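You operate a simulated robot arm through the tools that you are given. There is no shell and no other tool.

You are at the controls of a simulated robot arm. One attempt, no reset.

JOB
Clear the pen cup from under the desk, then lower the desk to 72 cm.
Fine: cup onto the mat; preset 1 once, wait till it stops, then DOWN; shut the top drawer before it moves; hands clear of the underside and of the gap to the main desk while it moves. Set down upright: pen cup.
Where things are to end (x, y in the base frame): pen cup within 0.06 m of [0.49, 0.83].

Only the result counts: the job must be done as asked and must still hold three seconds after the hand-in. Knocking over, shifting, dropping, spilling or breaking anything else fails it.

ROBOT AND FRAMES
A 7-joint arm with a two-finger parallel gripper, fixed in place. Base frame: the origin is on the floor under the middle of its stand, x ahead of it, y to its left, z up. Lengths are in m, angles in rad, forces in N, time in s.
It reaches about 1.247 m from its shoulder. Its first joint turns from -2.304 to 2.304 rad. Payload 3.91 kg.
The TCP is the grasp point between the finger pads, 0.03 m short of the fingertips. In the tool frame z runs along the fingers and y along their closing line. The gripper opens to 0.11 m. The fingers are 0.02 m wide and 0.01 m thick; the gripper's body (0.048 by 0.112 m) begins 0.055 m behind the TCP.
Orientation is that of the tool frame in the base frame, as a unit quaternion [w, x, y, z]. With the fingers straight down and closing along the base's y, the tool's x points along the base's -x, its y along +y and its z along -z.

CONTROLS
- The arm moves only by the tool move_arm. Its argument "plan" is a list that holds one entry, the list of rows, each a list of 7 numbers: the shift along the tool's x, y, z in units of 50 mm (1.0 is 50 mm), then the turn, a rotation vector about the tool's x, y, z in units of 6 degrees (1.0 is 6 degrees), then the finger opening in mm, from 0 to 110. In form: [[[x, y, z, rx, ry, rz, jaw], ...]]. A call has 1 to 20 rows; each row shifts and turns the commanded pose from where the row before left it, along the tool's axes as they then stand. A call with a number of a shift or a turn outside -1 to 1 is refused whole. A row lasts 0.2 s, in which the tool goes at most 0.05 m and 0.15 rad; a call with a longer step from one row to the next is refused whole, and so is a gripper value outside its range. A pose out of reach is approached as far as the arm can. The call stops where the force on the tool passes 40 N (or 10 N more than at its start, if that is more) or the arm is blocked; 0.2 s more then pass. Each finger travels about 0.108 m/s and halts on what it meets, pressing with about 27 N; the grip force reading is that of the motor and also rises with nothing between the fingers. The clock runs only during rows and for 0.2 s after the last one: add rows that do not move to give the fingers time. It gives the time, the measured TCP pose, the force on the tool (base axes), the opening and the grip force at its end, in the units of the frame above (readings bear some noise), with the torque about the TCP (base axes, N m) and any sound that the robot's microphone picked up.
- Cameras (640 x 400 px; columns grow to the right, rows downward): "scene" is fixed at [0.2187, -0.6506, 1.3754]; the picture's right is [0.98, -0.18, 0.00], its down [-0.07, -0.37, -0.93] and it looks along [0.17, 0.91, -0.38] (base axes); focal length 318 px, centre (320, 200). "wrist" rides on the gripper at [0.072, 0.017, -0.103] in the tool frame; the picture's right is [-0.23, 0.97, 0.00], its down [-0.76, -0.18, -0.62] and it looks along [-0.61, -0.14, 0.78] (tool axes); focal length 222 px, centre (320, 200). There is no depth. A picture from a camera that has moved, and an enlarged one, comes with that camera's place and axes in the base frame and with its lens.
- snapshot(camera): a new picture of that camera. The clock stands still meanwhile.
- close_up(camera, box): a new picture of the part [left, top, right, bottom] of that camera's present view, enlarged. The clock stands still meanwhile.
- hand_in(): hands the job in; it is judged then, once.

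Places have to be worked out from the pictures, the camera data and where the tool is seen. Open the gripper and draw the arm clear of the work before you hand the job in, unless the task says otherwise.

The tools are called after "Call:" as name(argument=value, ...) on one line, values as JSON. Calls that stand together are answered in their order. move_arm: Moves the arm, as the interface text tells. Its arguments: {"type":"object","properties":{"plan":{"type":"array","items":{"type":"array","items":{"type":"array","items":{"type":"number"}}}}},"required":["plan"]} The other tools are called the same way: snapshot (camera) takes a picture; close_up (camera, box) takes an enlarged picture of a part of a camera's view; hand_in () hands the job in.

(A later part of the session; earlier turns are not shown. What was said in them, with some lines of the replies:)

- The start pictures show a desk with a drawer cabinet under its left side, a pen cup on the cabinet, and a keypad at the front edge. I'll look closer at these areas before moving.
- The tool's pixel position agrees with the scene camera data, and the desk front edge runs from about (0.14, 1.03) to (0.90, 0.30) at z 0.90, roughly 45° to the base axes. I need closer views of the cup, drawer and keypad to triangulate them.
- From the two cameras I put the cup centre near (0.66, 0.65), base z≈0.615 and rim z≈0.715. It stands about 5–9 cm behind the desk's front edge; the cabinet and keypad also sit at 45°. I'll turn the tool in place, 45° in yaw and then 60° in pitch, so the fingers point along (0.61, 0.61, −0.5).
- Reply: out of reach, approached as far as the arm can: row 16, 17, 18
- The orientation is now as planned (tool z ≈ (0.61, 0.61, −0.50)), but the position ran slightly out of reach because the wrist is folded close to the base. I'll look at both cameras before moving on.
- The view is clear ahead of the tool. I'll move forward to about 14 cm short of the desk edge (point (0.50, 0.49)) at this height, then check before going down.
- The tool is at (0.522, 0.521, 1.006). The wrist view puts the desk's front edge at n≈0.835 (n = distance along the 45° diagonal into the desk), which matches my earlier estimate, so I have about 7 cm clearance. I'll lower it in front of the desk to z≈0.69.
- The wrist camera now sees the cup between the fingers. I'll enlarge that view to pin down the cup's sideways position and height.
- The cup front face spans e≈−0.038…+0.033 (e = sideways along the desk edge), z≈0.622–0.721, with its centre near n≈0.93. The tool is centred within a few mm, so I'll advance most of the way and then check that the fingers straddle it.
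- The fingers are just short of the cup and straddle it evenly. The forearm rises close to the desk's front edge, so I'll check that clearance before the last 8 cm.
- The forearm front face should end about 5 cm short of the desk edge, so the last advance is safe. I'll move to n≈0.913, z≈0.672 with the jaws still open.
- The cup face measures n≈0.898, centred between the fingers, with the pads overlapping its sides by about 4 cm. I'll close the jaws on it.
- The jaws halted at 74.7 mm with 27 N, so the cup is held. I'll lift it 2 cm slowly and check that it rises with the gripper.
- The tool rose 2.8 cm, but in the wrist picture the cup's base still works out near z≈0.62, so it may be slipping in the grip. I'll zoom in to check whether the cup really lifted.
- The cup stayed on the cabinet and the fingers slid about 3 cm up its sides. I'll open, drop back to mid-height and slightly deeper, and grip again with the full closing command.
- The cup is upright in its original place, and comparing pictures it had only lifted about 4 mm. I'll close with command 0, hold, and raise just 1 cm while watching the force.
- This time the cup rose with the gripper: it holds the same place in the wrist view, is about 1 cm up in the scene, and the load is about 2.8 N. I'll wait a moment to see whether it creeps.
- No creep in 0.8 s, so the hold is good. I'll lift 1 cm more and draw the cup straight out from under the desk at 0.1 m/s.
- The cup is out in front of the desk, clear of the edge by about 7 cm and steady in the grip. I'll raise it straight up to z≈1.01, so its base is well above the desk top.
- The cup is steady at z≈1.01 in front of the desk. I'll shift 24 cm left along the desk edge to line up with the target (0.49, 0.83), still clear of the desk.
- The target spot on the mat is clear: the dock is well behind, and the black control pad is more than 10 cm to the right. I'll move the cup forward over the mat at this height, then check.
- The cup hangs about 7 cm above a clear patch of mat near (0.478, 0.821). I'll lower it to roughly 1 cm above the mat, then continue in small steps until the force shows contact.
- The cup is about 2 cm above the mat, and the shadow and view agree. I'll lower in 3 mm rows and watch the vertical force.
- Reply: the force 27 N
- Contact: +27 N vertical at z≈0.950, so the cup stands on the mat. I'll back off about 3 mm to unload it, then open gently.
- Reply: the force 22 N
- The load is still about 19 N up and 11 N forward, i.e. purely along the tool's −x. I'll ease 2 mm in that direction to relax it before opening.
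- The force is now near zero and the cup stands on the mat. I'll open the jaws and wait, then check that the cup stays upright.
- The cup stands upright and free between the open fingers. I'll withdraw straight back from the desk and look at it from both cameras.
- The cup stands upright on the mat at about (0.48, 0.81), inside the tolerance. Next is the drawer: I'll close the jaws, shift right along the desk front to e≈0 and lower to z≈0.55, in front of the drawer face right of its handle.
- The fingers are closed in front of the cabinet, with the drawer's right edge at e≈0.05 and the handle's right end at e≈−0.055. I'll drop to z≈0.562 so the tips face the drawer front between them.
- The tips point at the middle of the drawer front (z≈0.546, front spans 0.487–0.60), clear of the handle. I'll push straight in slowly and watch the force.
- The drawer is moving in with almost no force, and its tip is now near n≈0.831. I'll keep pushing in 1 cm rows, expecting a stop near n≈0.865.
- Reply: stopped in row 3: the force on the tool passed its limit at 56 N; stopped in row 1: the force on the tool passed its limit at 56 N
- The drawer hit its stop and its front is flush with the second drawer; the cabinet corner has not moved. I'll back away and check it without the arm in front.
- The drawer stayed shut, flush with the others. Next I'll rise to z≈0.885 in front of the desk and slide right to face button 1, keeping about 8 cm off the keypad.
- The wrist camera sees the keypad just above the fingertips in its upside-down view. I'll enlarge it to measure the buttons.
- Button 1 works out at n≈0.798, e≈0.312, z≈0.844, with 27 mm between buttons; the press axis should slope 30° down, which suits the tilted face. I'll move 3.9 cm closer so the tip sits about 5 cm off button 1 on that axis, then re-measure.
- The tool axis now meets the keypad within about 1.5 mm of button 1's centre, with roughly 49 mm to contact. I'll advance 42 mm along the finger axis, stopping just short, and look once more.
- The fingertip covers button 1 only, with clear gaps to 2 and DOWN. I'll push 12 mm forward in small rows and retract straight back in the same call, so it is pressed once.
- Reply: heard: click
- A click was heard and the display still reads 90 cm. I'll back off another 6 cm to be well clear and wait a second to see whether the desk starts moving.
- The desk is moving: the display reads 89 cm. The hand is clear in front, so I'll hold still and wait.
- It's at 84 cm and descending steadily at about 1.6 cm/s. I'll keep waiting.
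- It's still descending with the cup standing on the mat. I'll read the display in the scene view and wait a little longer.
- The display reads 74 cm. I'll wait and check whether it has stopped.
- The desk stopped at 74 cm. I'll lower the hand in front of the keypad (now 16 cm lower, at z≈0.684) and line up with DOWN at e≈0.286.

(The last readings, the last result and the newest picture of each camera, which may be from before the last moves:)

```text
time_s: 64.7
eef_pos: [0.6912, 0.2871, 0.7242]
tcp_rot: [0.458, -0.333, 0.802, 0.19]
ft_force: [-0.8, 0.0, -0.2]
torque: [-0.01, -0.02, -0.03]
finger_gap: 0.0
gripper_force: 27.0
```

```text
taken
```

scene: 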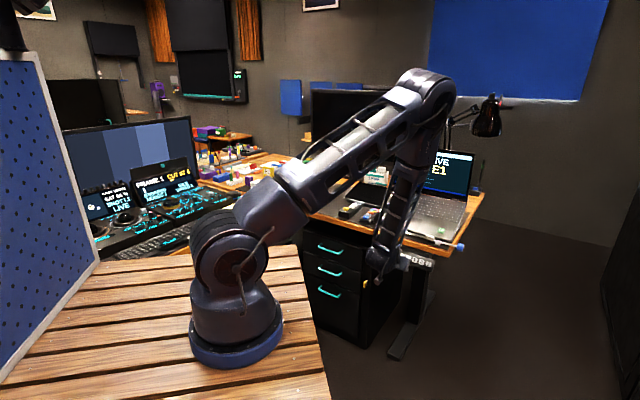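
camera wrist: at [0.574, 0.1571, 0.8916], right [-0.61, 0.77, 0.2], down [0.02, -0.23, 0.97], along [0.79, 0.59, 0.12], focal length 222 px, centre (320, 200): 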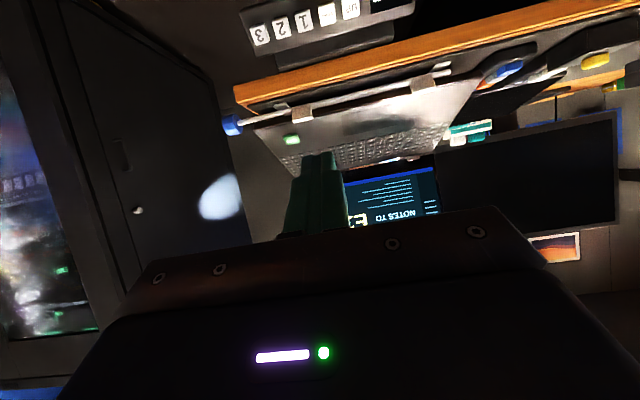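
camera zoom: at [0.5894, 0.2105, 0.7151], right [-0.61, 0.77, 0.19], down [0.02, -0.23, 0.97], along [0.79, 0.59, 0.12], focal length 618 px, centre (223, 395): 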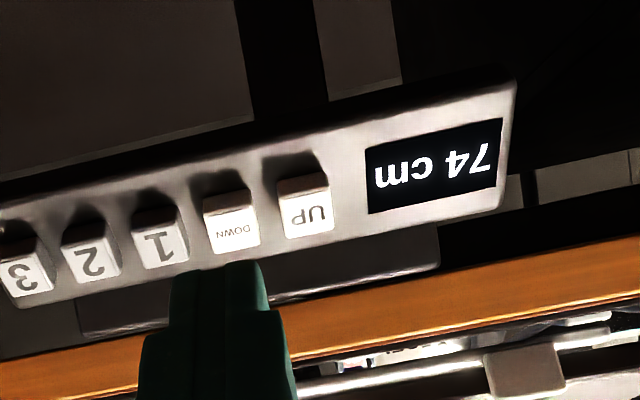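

DOWN sits in the same place relative to the tool as button 1 did, so I'll repeat the same approach: forward 3.9 cm, then 42 mm along the finger axis, stopping just short.

Call:
move_arm(plan=[[[-0.195, -0.005, 0.332, 0, 0, 0, 0], [-0.195, -0.005, 0.332, 0, 0, 0, 0], [0, 0, 0.28, 0, 0, 0, 0], [0, 0, 0.28, 0, 0, 0, 0], [0, 0, 0.28, 0, 0, 0, 0], [0, 0, 0, 0, 0, 0, 0]]])

Call:
close_up(camera="wrist", box=[240, 40, 470, 180])

Call:
close_up(camera="scene", box=[340, 190, 480, 290])

```text
time_s: 66.1
eef_pos: [0.7434, 0.3395, 0.7023]
tcp_rot: [0.457, -0.334, 0.802, 0.191]
ft_force: [-0.4, -0.6, -0.6]
torque: [0.03, -0.01, -0.05]
finger_gap: 0.0
gripper_force: 26.9
```

```text
2.78 times, centred on (355, 110) of wrist
camera zoom: at [0.6416, 0.262, 0.6936], right [-0.61, 0.77, 0.2], down [0.02, -0.23, 0.97], along [0.79, 0.59, 0.12], focal length 618 px, centre (223, 450)
```

zoom: 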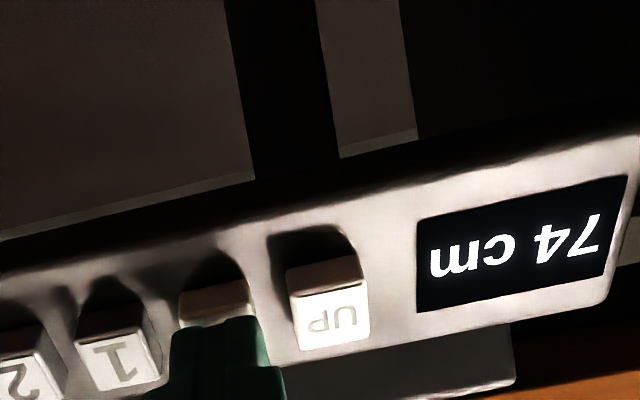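

```text
4.00 times, centred on (410, 240) of scene
camera zoom: at [0.2187, -0.6506, 1.3754], right [0.98, -0.18, 0.0], down [-0.07, -0.37, -0.93], along [0.17, 0.91, -0.38], focal length 1272 px, centre (-40, 40)
```

zoom: 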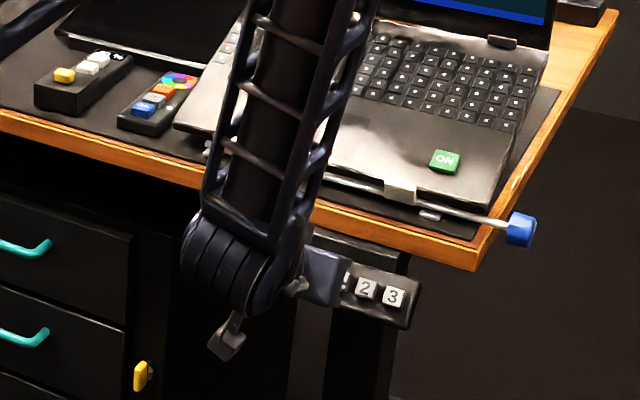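

The tip covers only DOWN. I'll make one short press, 12 mm in and back off 35 mm, then read the display to learn how DOWN behaves.

Call:
move_arm(plan=[[[0, 0, 0.06, 0, 0, 0, 0], [0, 0, 0.06, 0, 0, 0, 0], [0, 0, 0.06, 0, 0, 0, 0], [0, 0, 0.06, 0, 0, 0, 0], [0, 0, -0.3, 0, 0, 0, 0], [0, 0, -0.4, 0, 0, 0, 0]]])

Call:
close_up(camera="wrist", box=[240, 40, 470, 180])

Call:
close_up(camera="scene", box=[340, 190, 480, 290])

```text
time_s: 67.5
eef_pos: [0.7277, 0.3244, 0.7148]
tcp_rot: [0.457, -0.333, 0.802, 0.191]
ft_force: [0.0, -0.5, 0.4]
torque: [-0.02, 0.0, 0.01]
finger_gap: 0.0
gripper_force: 27.1
heard: click
```

```text
2.78 times, centred on (355, 110) of wrist
camera zoom: at [0.6269, 0.249, 0.7052], right [-0.61, 0.77, 0.2], down [0.02, -0.23, 0.97], along [0.79, 0.59, 0.13], focal length 618 px, centre (223, 450)
```

zoom: 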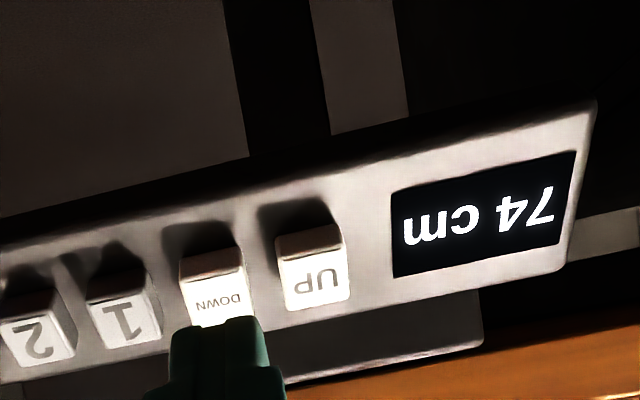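

```text
4.00 times, centred on (410, 240) of scene
camera zoom: at [0.2187, -0.6506, 1.3754], right [0.98, -0.18, 0.0], down [-0.07, -0.37, -0.93], along [0.17, 0.91, -0.38], focal length 1272 px, centre (-40, 40)
```

zoom: 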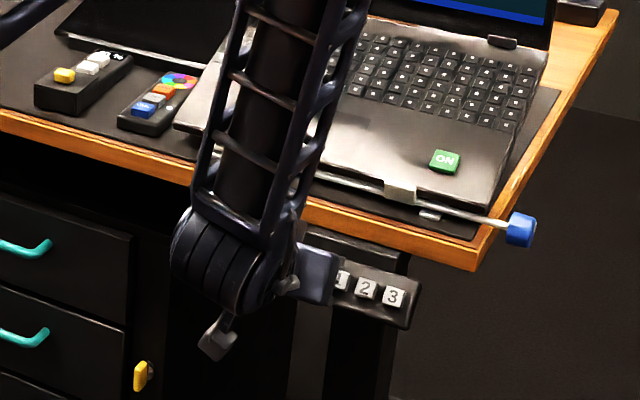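

A click was heard and the display still shows 74. Preset 1 took a moment to start, so I'll wait about a second with the hand clear and check again.

Call:
move_arm(plan=[[[0, 0, -0.3, 0, 0, 0, 0], [0, 0, 0, 0, 0, 0, 0], [0, 0, 0, 0, 0, 0, 0], [0, 0, 0, 0, 0, 0, 0], [0, 0, 0, 0, 0, 0, 0]]])

Call:
close_up(camera="wrist", box=[240, 40, 470, 180])

Call:
close_up(camera="scene", box=[340, 190, 480, 290])

```text
time_s: 68.7
eef_pos: [0.7194, 0.3168, 0.7219]
tcp_rot: [0.458, -0.333, 0.803, 0.189]
ft_force: [-0.8, 0.1, 0.4]
torque: [-0.01, -0.03, 0.01]
finger_gap: 0.0001
gripper_force: 27.1
```

```text
2.78 times, centred on (355, 110) of wrist
camera zoom: at [0.6177, 0.2399, 0.7132], right [-0.61, 0.77, 0.2], down [0.02, -0.23, 0.97], along [0.79, 0.59, 0.12], focal length 618 px, centre (223, 450)
```

zoom: 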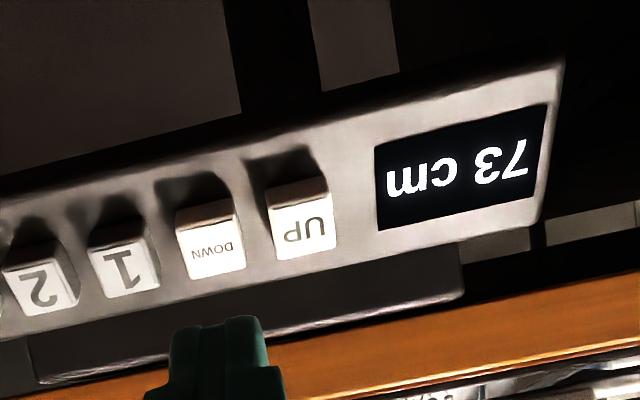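

```text
4.00 times, centred on (410, 240) of scene
camera zoom: at [0.2187, -0.6506, 1.3754], right [0.98, -0.18, 0.0], down [-0.07, -0.37, -0.93], along [0.17, 0.91, -0.38], focal length 1272 px, centre (-40, 40)
```

zoom: 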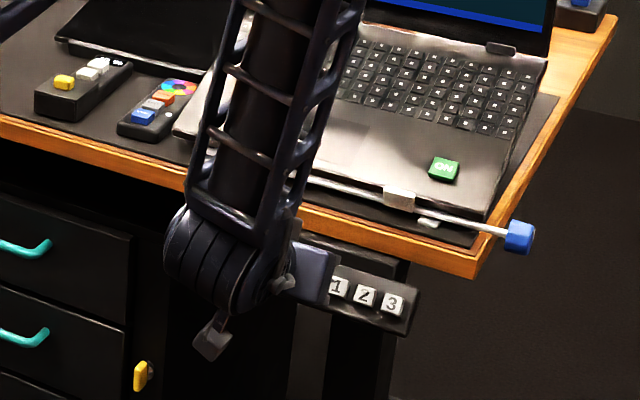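

The display now reads 73 cm. I'll wait to see if it stops there, i.e. a 1 cm step per press.

Call:
move_arm(plan=[[[0, 0, 0, 0, 0, 0, 0], [0, 0, 0, 0, 0, 0, 0], [0, 0, 0, 0, 0, 0, 0]]])

Call:
close_up(camera="wrist", box=[240, 40, 470, 180])

Call:
move_arm(plan=[[[0, 0, 0, 0, 0, 0, 0], [0, 0, 0, 0, 0, 0, 0], [0, 0, 0, 0, 0, 0, 0], [0, 0, 0, 0, 0, 0, 0]]])

Call:
close_up(camera="wrist", box=[240, 40, 470, 180])

```text
time_s: 69.5
eef_pos: [0.7184, 0.3171, 0.7222]
tcp_rot: [0.458, -0.333, 0.802, 0.19]
ft_force: [0.0, -0.3, -1.1]
torque: [-0.01, -0.03, -0.03]
finger_gap: 0.0001
gripper_force: 26.8
```

```text
2.78 times, centred on (355, 110) of wrist
camera zoom: at [0.6177, 0.2399, 0.7132], right [-0.61, 0.77, 0.2], down [0.02, -0.23, 0.97], along [0.79, 0.59, 0.12], focal length 618 px, centre (223, 450)
```

zoom: 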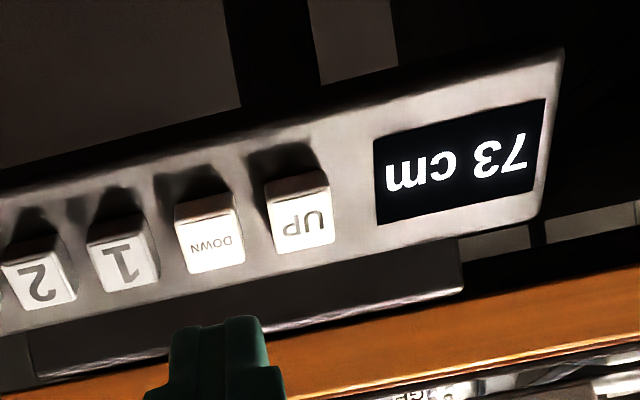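

```text
time_s: 70.5
eef_pos: [0.7187, 0.3177, 0.7221]
tcp_rot: [0.458, -0.333, 0.802, 0.189]
ft_force: [0.3, 0.7, 0.7]
torque: [-0.03, 0.0, -0.01]
finger_gap: 0.0
gripper_force: 26.8
```

```text
2.78 times, centred on (355, 110) of wrist
camera zoom: at [0.6177, 0.2399, 0.7132], right [-0.61, 0.77, 0.2], down [0.02, -0.23, 0.97], along [0.79, 0.59, 0.12], focal length 618 px, centre (223, 450)
```

zoom: 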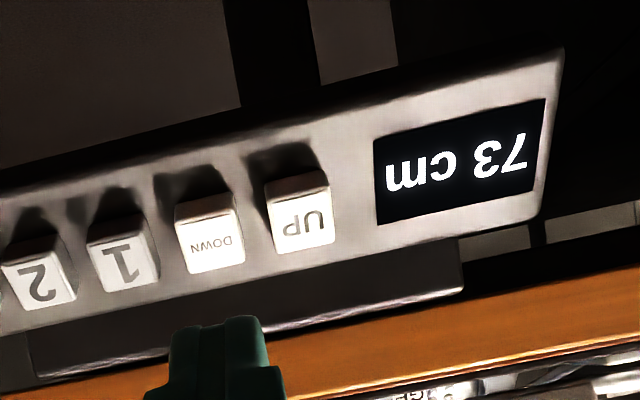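

It stopped at 73 cm, so each DOWN press steps 1 cm and one more press is needed. I'll lower 1 cm, approach to just short of DOWN again and check alignment.

Call:
move_arm(plan=[[[0.172, 0, 0.102, 0, 0, 0, 0], [0, 0, 0.25, 0, 0, 0, 0], [0, 0, 0.25, 0, 0, 0, 0], [0, 0, 0.26, 0, 0, 0, 0], [0, 0, 0, 0, 0, 0, 0]]])

Call:
close_up(camera="wrist", box=[240, 40, 470, 180])

```text
time_s: 71.7
eef_pos: [0.7428, 0.3385, 0.6922]
tcp_rot: [0.458, -0.333, 0.802, 0.19]
ft_force: [-0.1, -0.5, 1.0]
torque: [0.03, -0.01, 0.0]
finger_gap: 0.0
gripper_force: 26.7
```

```text
2.78 times, centred on (355, 110) of wrist
camera zoom: at [0.6416, 0.2626, 0.6837], right [-0.61, 0.77, 0.2], down [0.02, -0.23, 0.97], along [0.79, 0.59, 0.12], focal length 618 px, centre (223, 450)
```

zoom: 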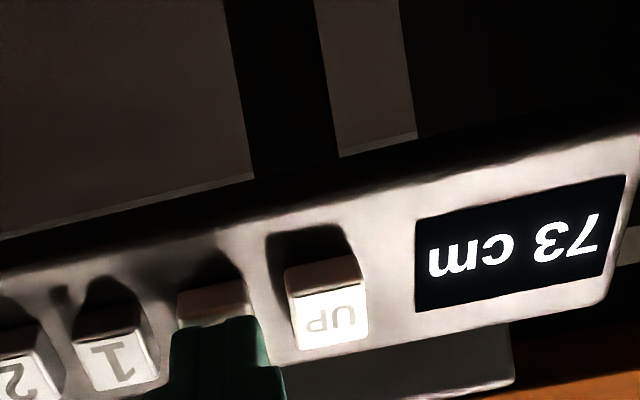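

The alignment is the same as before the last press, with the tip over DOWN only. I'll repeat the identical short press and back off well clear.

Call:
move_arm(plan=[[[0, 0, 0.06, 0, 0, 0, 0], [0, 0, 0.06, 0, 0, 0, 0], [0, 0, 0.06, 0, 0, 0, 0], [0, 0, 0.06, 0, 0, 0, 0], [0, 0, -0.3, 0, 0, 0, 0], [0, 0, -0.6, 0, 0, 0, 0], [0, 0, -0.6, 0, 0, 0, 0], [0, 0, 0, 0, 0, 0, 0], [0, 0, 0, 0, 0, 0, 0], [0, 0, 0, 0, 0, 0, 0], [0, 0, 0, 0, 0, 0, 0], [0, 0, 0, 0, 0, 0, 0]]])

Call:
close_up(camera="wrist", box=[240, 40, 470, 180])

Call:
snapshot(camera="scene")

```text
time_s: 74.3
eef_pos: [0.7042, 0.3002, 0.7252]
tcp_rot: [0.458, -0.333, 0.802, 0.19]
ft_force: [0.1, -0.2, -0.6]
torque: [-0.03, 0.0, -0.01]
finger_gap: 0.0
gripper_force: 27.4
heard: click
```

```text
2.78 times, centred on (355, 110) of wrist
camera zoom: at [0.6021, 0.2236, 0.7157], right [-0.61, 0.77, 0.2], down [0.02, -0.23, 0.97], along [0.79, 0.59, 0.12], focal length 618 px, centre (223, 450)
```

zoom: 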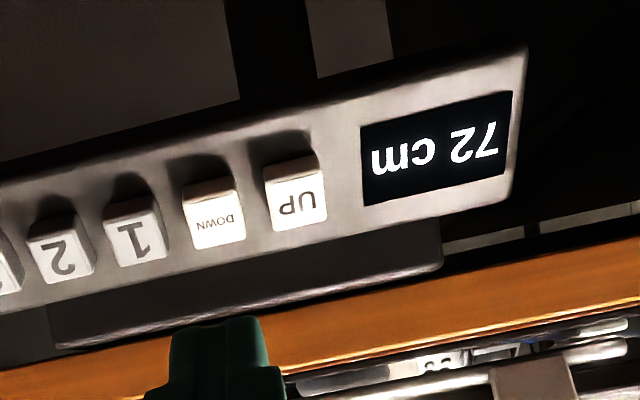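

```text
taken
```

scene: 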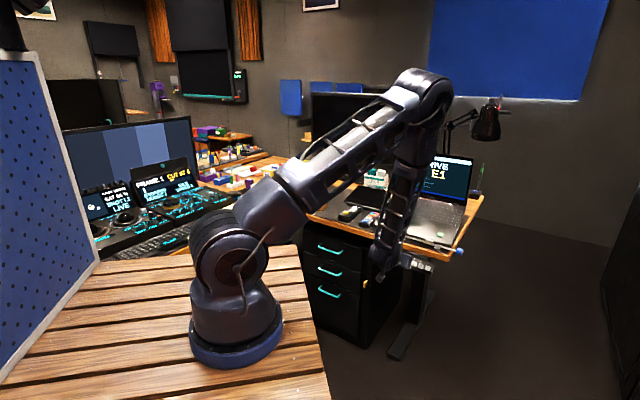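

The display reads 72 cm. I'll back off, open the gripper and wait to confirm it stays at 72.

Call:
move_arm(plan=[[[0.4, 0, -0.687, 0, 0, 0, 0], [0.4, 0, -0.687, 0, 0, 0, 20], [0, 0, 0, 0, 0, 0, 50], [0, 0, 0, 0, 0, 0, 80], [0, 0, 0, 0, 0, 0, 80], [0, 0, 0, 0, 0, 0, 80]]])

Call:
close_up(camera="wrist", box=[220, 30, 480, 190])

Call:
snapshot(camera="scene")

```text
time_s: 75.7
eef_pos: [0.6469, 0.2446, 0.7257]
tcp_rot: [0.457, -0.333, 0.803, 0.189]
ft_force: [0.0, 0.8, 1.1]
torque: [-0.03, 0.01, -0.04]
finger_gap: 0.08
gripper_force: 0.1
```

```text
2.46 times, centred on (350, 110) of wrist
camera zoom: at [0.5467, 0.1679, 0.7162], right [-0.61, 0.77, 0.2], down [0.02, -0.23, 0.97], along [0.79, 0.59, 0.12], focal length 547 px, centre (246, 422)
```

zoom: 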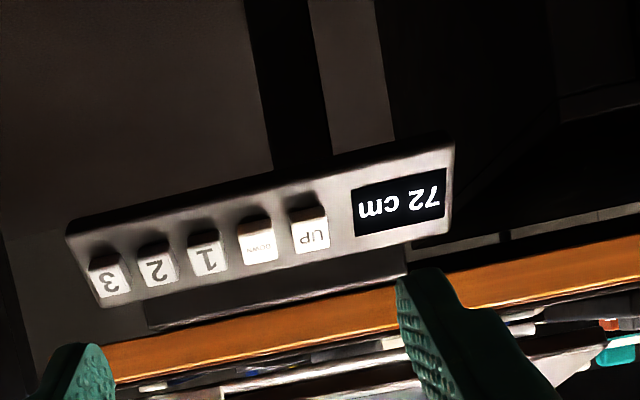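

```text
taken
```

scene: 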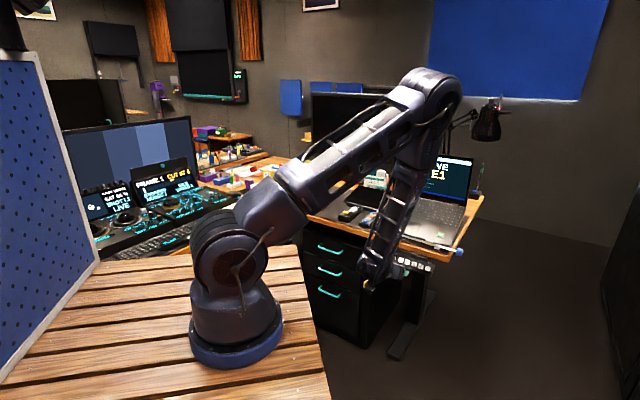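

It's steady at 72 cm. I'll raise the hand straight up in front of the desk and a bit left, back toward the start area, then do a final check on the cup and drawer.

Call:
move_arm(plan=[[[-0.753, 0.36, -0.447, 0, 0, 0, 100], [-0.753, 0.36, -0.447, 0, 0, 0, 100], [-0.753, 0.36, -0.447, 0, 0, 0, 100], [-0.753, 0.36, -0.447, 0, 0, 0, 100], [-0.753, 0.36, -0.447, 0, 0, 0, 100], [-0.753, 0.36, -0.447, 0, 0, 0, 100], [-0.753, 0.36, -0.447, 0, 0, 0, 100], [-0.753, 0.36, -0.447, 0, 0, 0, 100], [0, 0, 0, 0, 0, 0, 100]]])

Call:
snapshot(camera="scene")

Call:
snapshot(camera="wrist")

```text
time_s: 77.7
eef_pos: [0.5471, 0.3478, 1.0759]
tcp_rot: [0.458, -0.333, 0.802, 0.191]
ft_force: [1.0, 0.3, -0.1]
torque: [0.02, -0.02, 0.0]
finger_gap: 0.0999
gripper_force: 0.0
```

```text
taken
```

scene: 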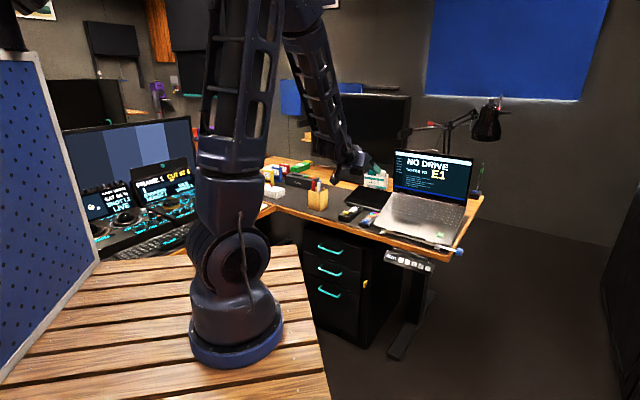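

```text
taken
camera wrist: at [0.4443, 0.2709, 1.0662], right [-0.61, 0.77, 0.2], down [0.02, -0.23, 0.97], along [0.79, 0.6, 0.12], focal length 222 px, centre (320, 200)
```

wrist: 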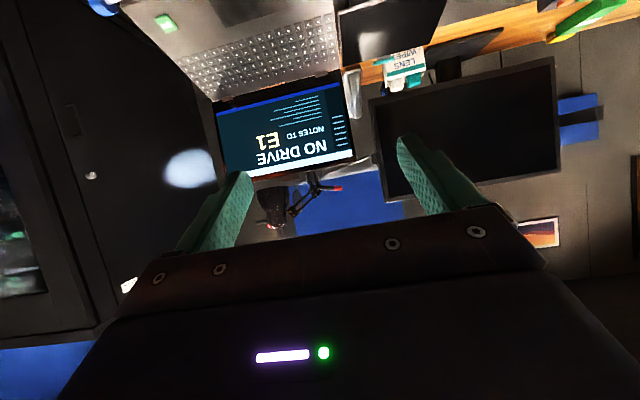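

The arm is clear of the desk. I'll enlarge the final state of the cup, drawers and display.

Call:
close_up(camera="scene", box=[255, 145, 415, 245])

Call:
close_up(camera="scene", box=[290, 220, 450, 320])

Call:
close_up(camera="scene", box=[370, 235, 450, 285])

```text
4.00 times, centred on (335, 195) of scene
camera zoom: at [0.2187, -0.6506, 1.3754], right [0.98, -0.18, 0.0], down [-0.07, -0.37, -0.93], along [0.17, 0.91, -0.38], focal length 1272 px, centre (260, 220)
```

zoom: 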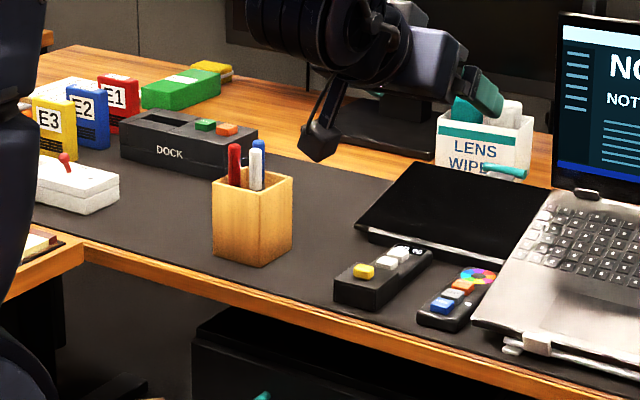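

```text
4.00 times, centred on (370, 270) of scene
camera zoom: at [0.2187, -0.6506, 1.3754], right [0.98, -0.18, 0.0], down [-0.07, -0.37, -0.93], along [0.17, 0.91, -0.38], focal length 1272 px, centre (120, -80)
```

zoom: 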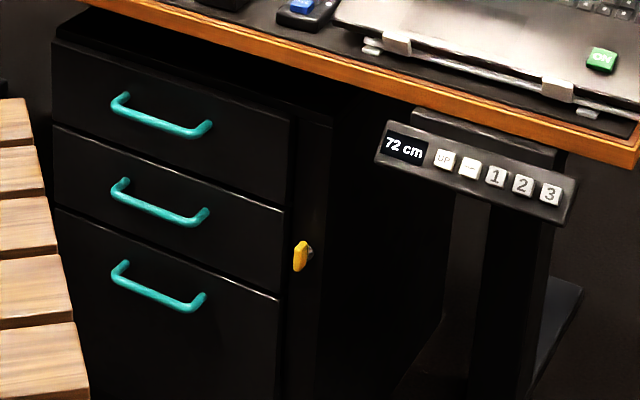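

```text
8.00 times, centred on (410, 260) of scene
camera zoom: at [0.2187, -0.6506, 1.3754], right [0.98, -0.18, 0.0], down [-0.07, -0.37, -0.93], along [0.17, 0.91, -0.38], focal length 2544 px, centre (-400, -280)
```

zoom: 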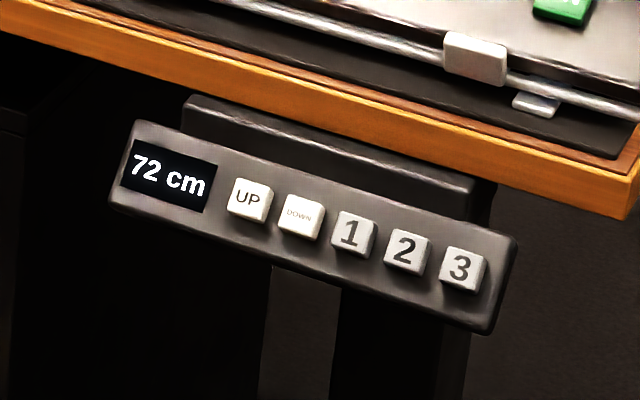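

Final check: the display reads 72 cm and is stable, and the top drawer is flush. The cup stands upright on the mat at about (0.485, 0.826), nothing else looks disturbed, and the arm is clear with the gripper open. I'm handing in.

Call:
hand_in()

```text
The job is handed in.
```

The pen cup is out from under the desk and the desk is down at 72 cm. I've handed the job in, and the verdict isn't known yet.

- **Pen cup:** it stands upright on the mat at about (0.485, 0.826), roughly 1 cm from the target. On my first lift the fingers slid up its sides. The cup stayed standing, and the second grip held.
- **Top drawer:** I pushed it shut to its stop before the desk moved. It stayed flush with the drawers below.
- **Desk:** I pressed preset 1 once and waited until it stopped at 74 cm. DOWN moves it 1 cm per press, so I pressed it twice, and the display held at 72 cm.
- **Hand and arm:** the hand stayed in front of the desk while it moved, away from the underside and the gap. At hand-in the gripper was open and the arm was clear of the desk.

Nothing else on the desk or cabinet looked moved or knocked in the last pictures.
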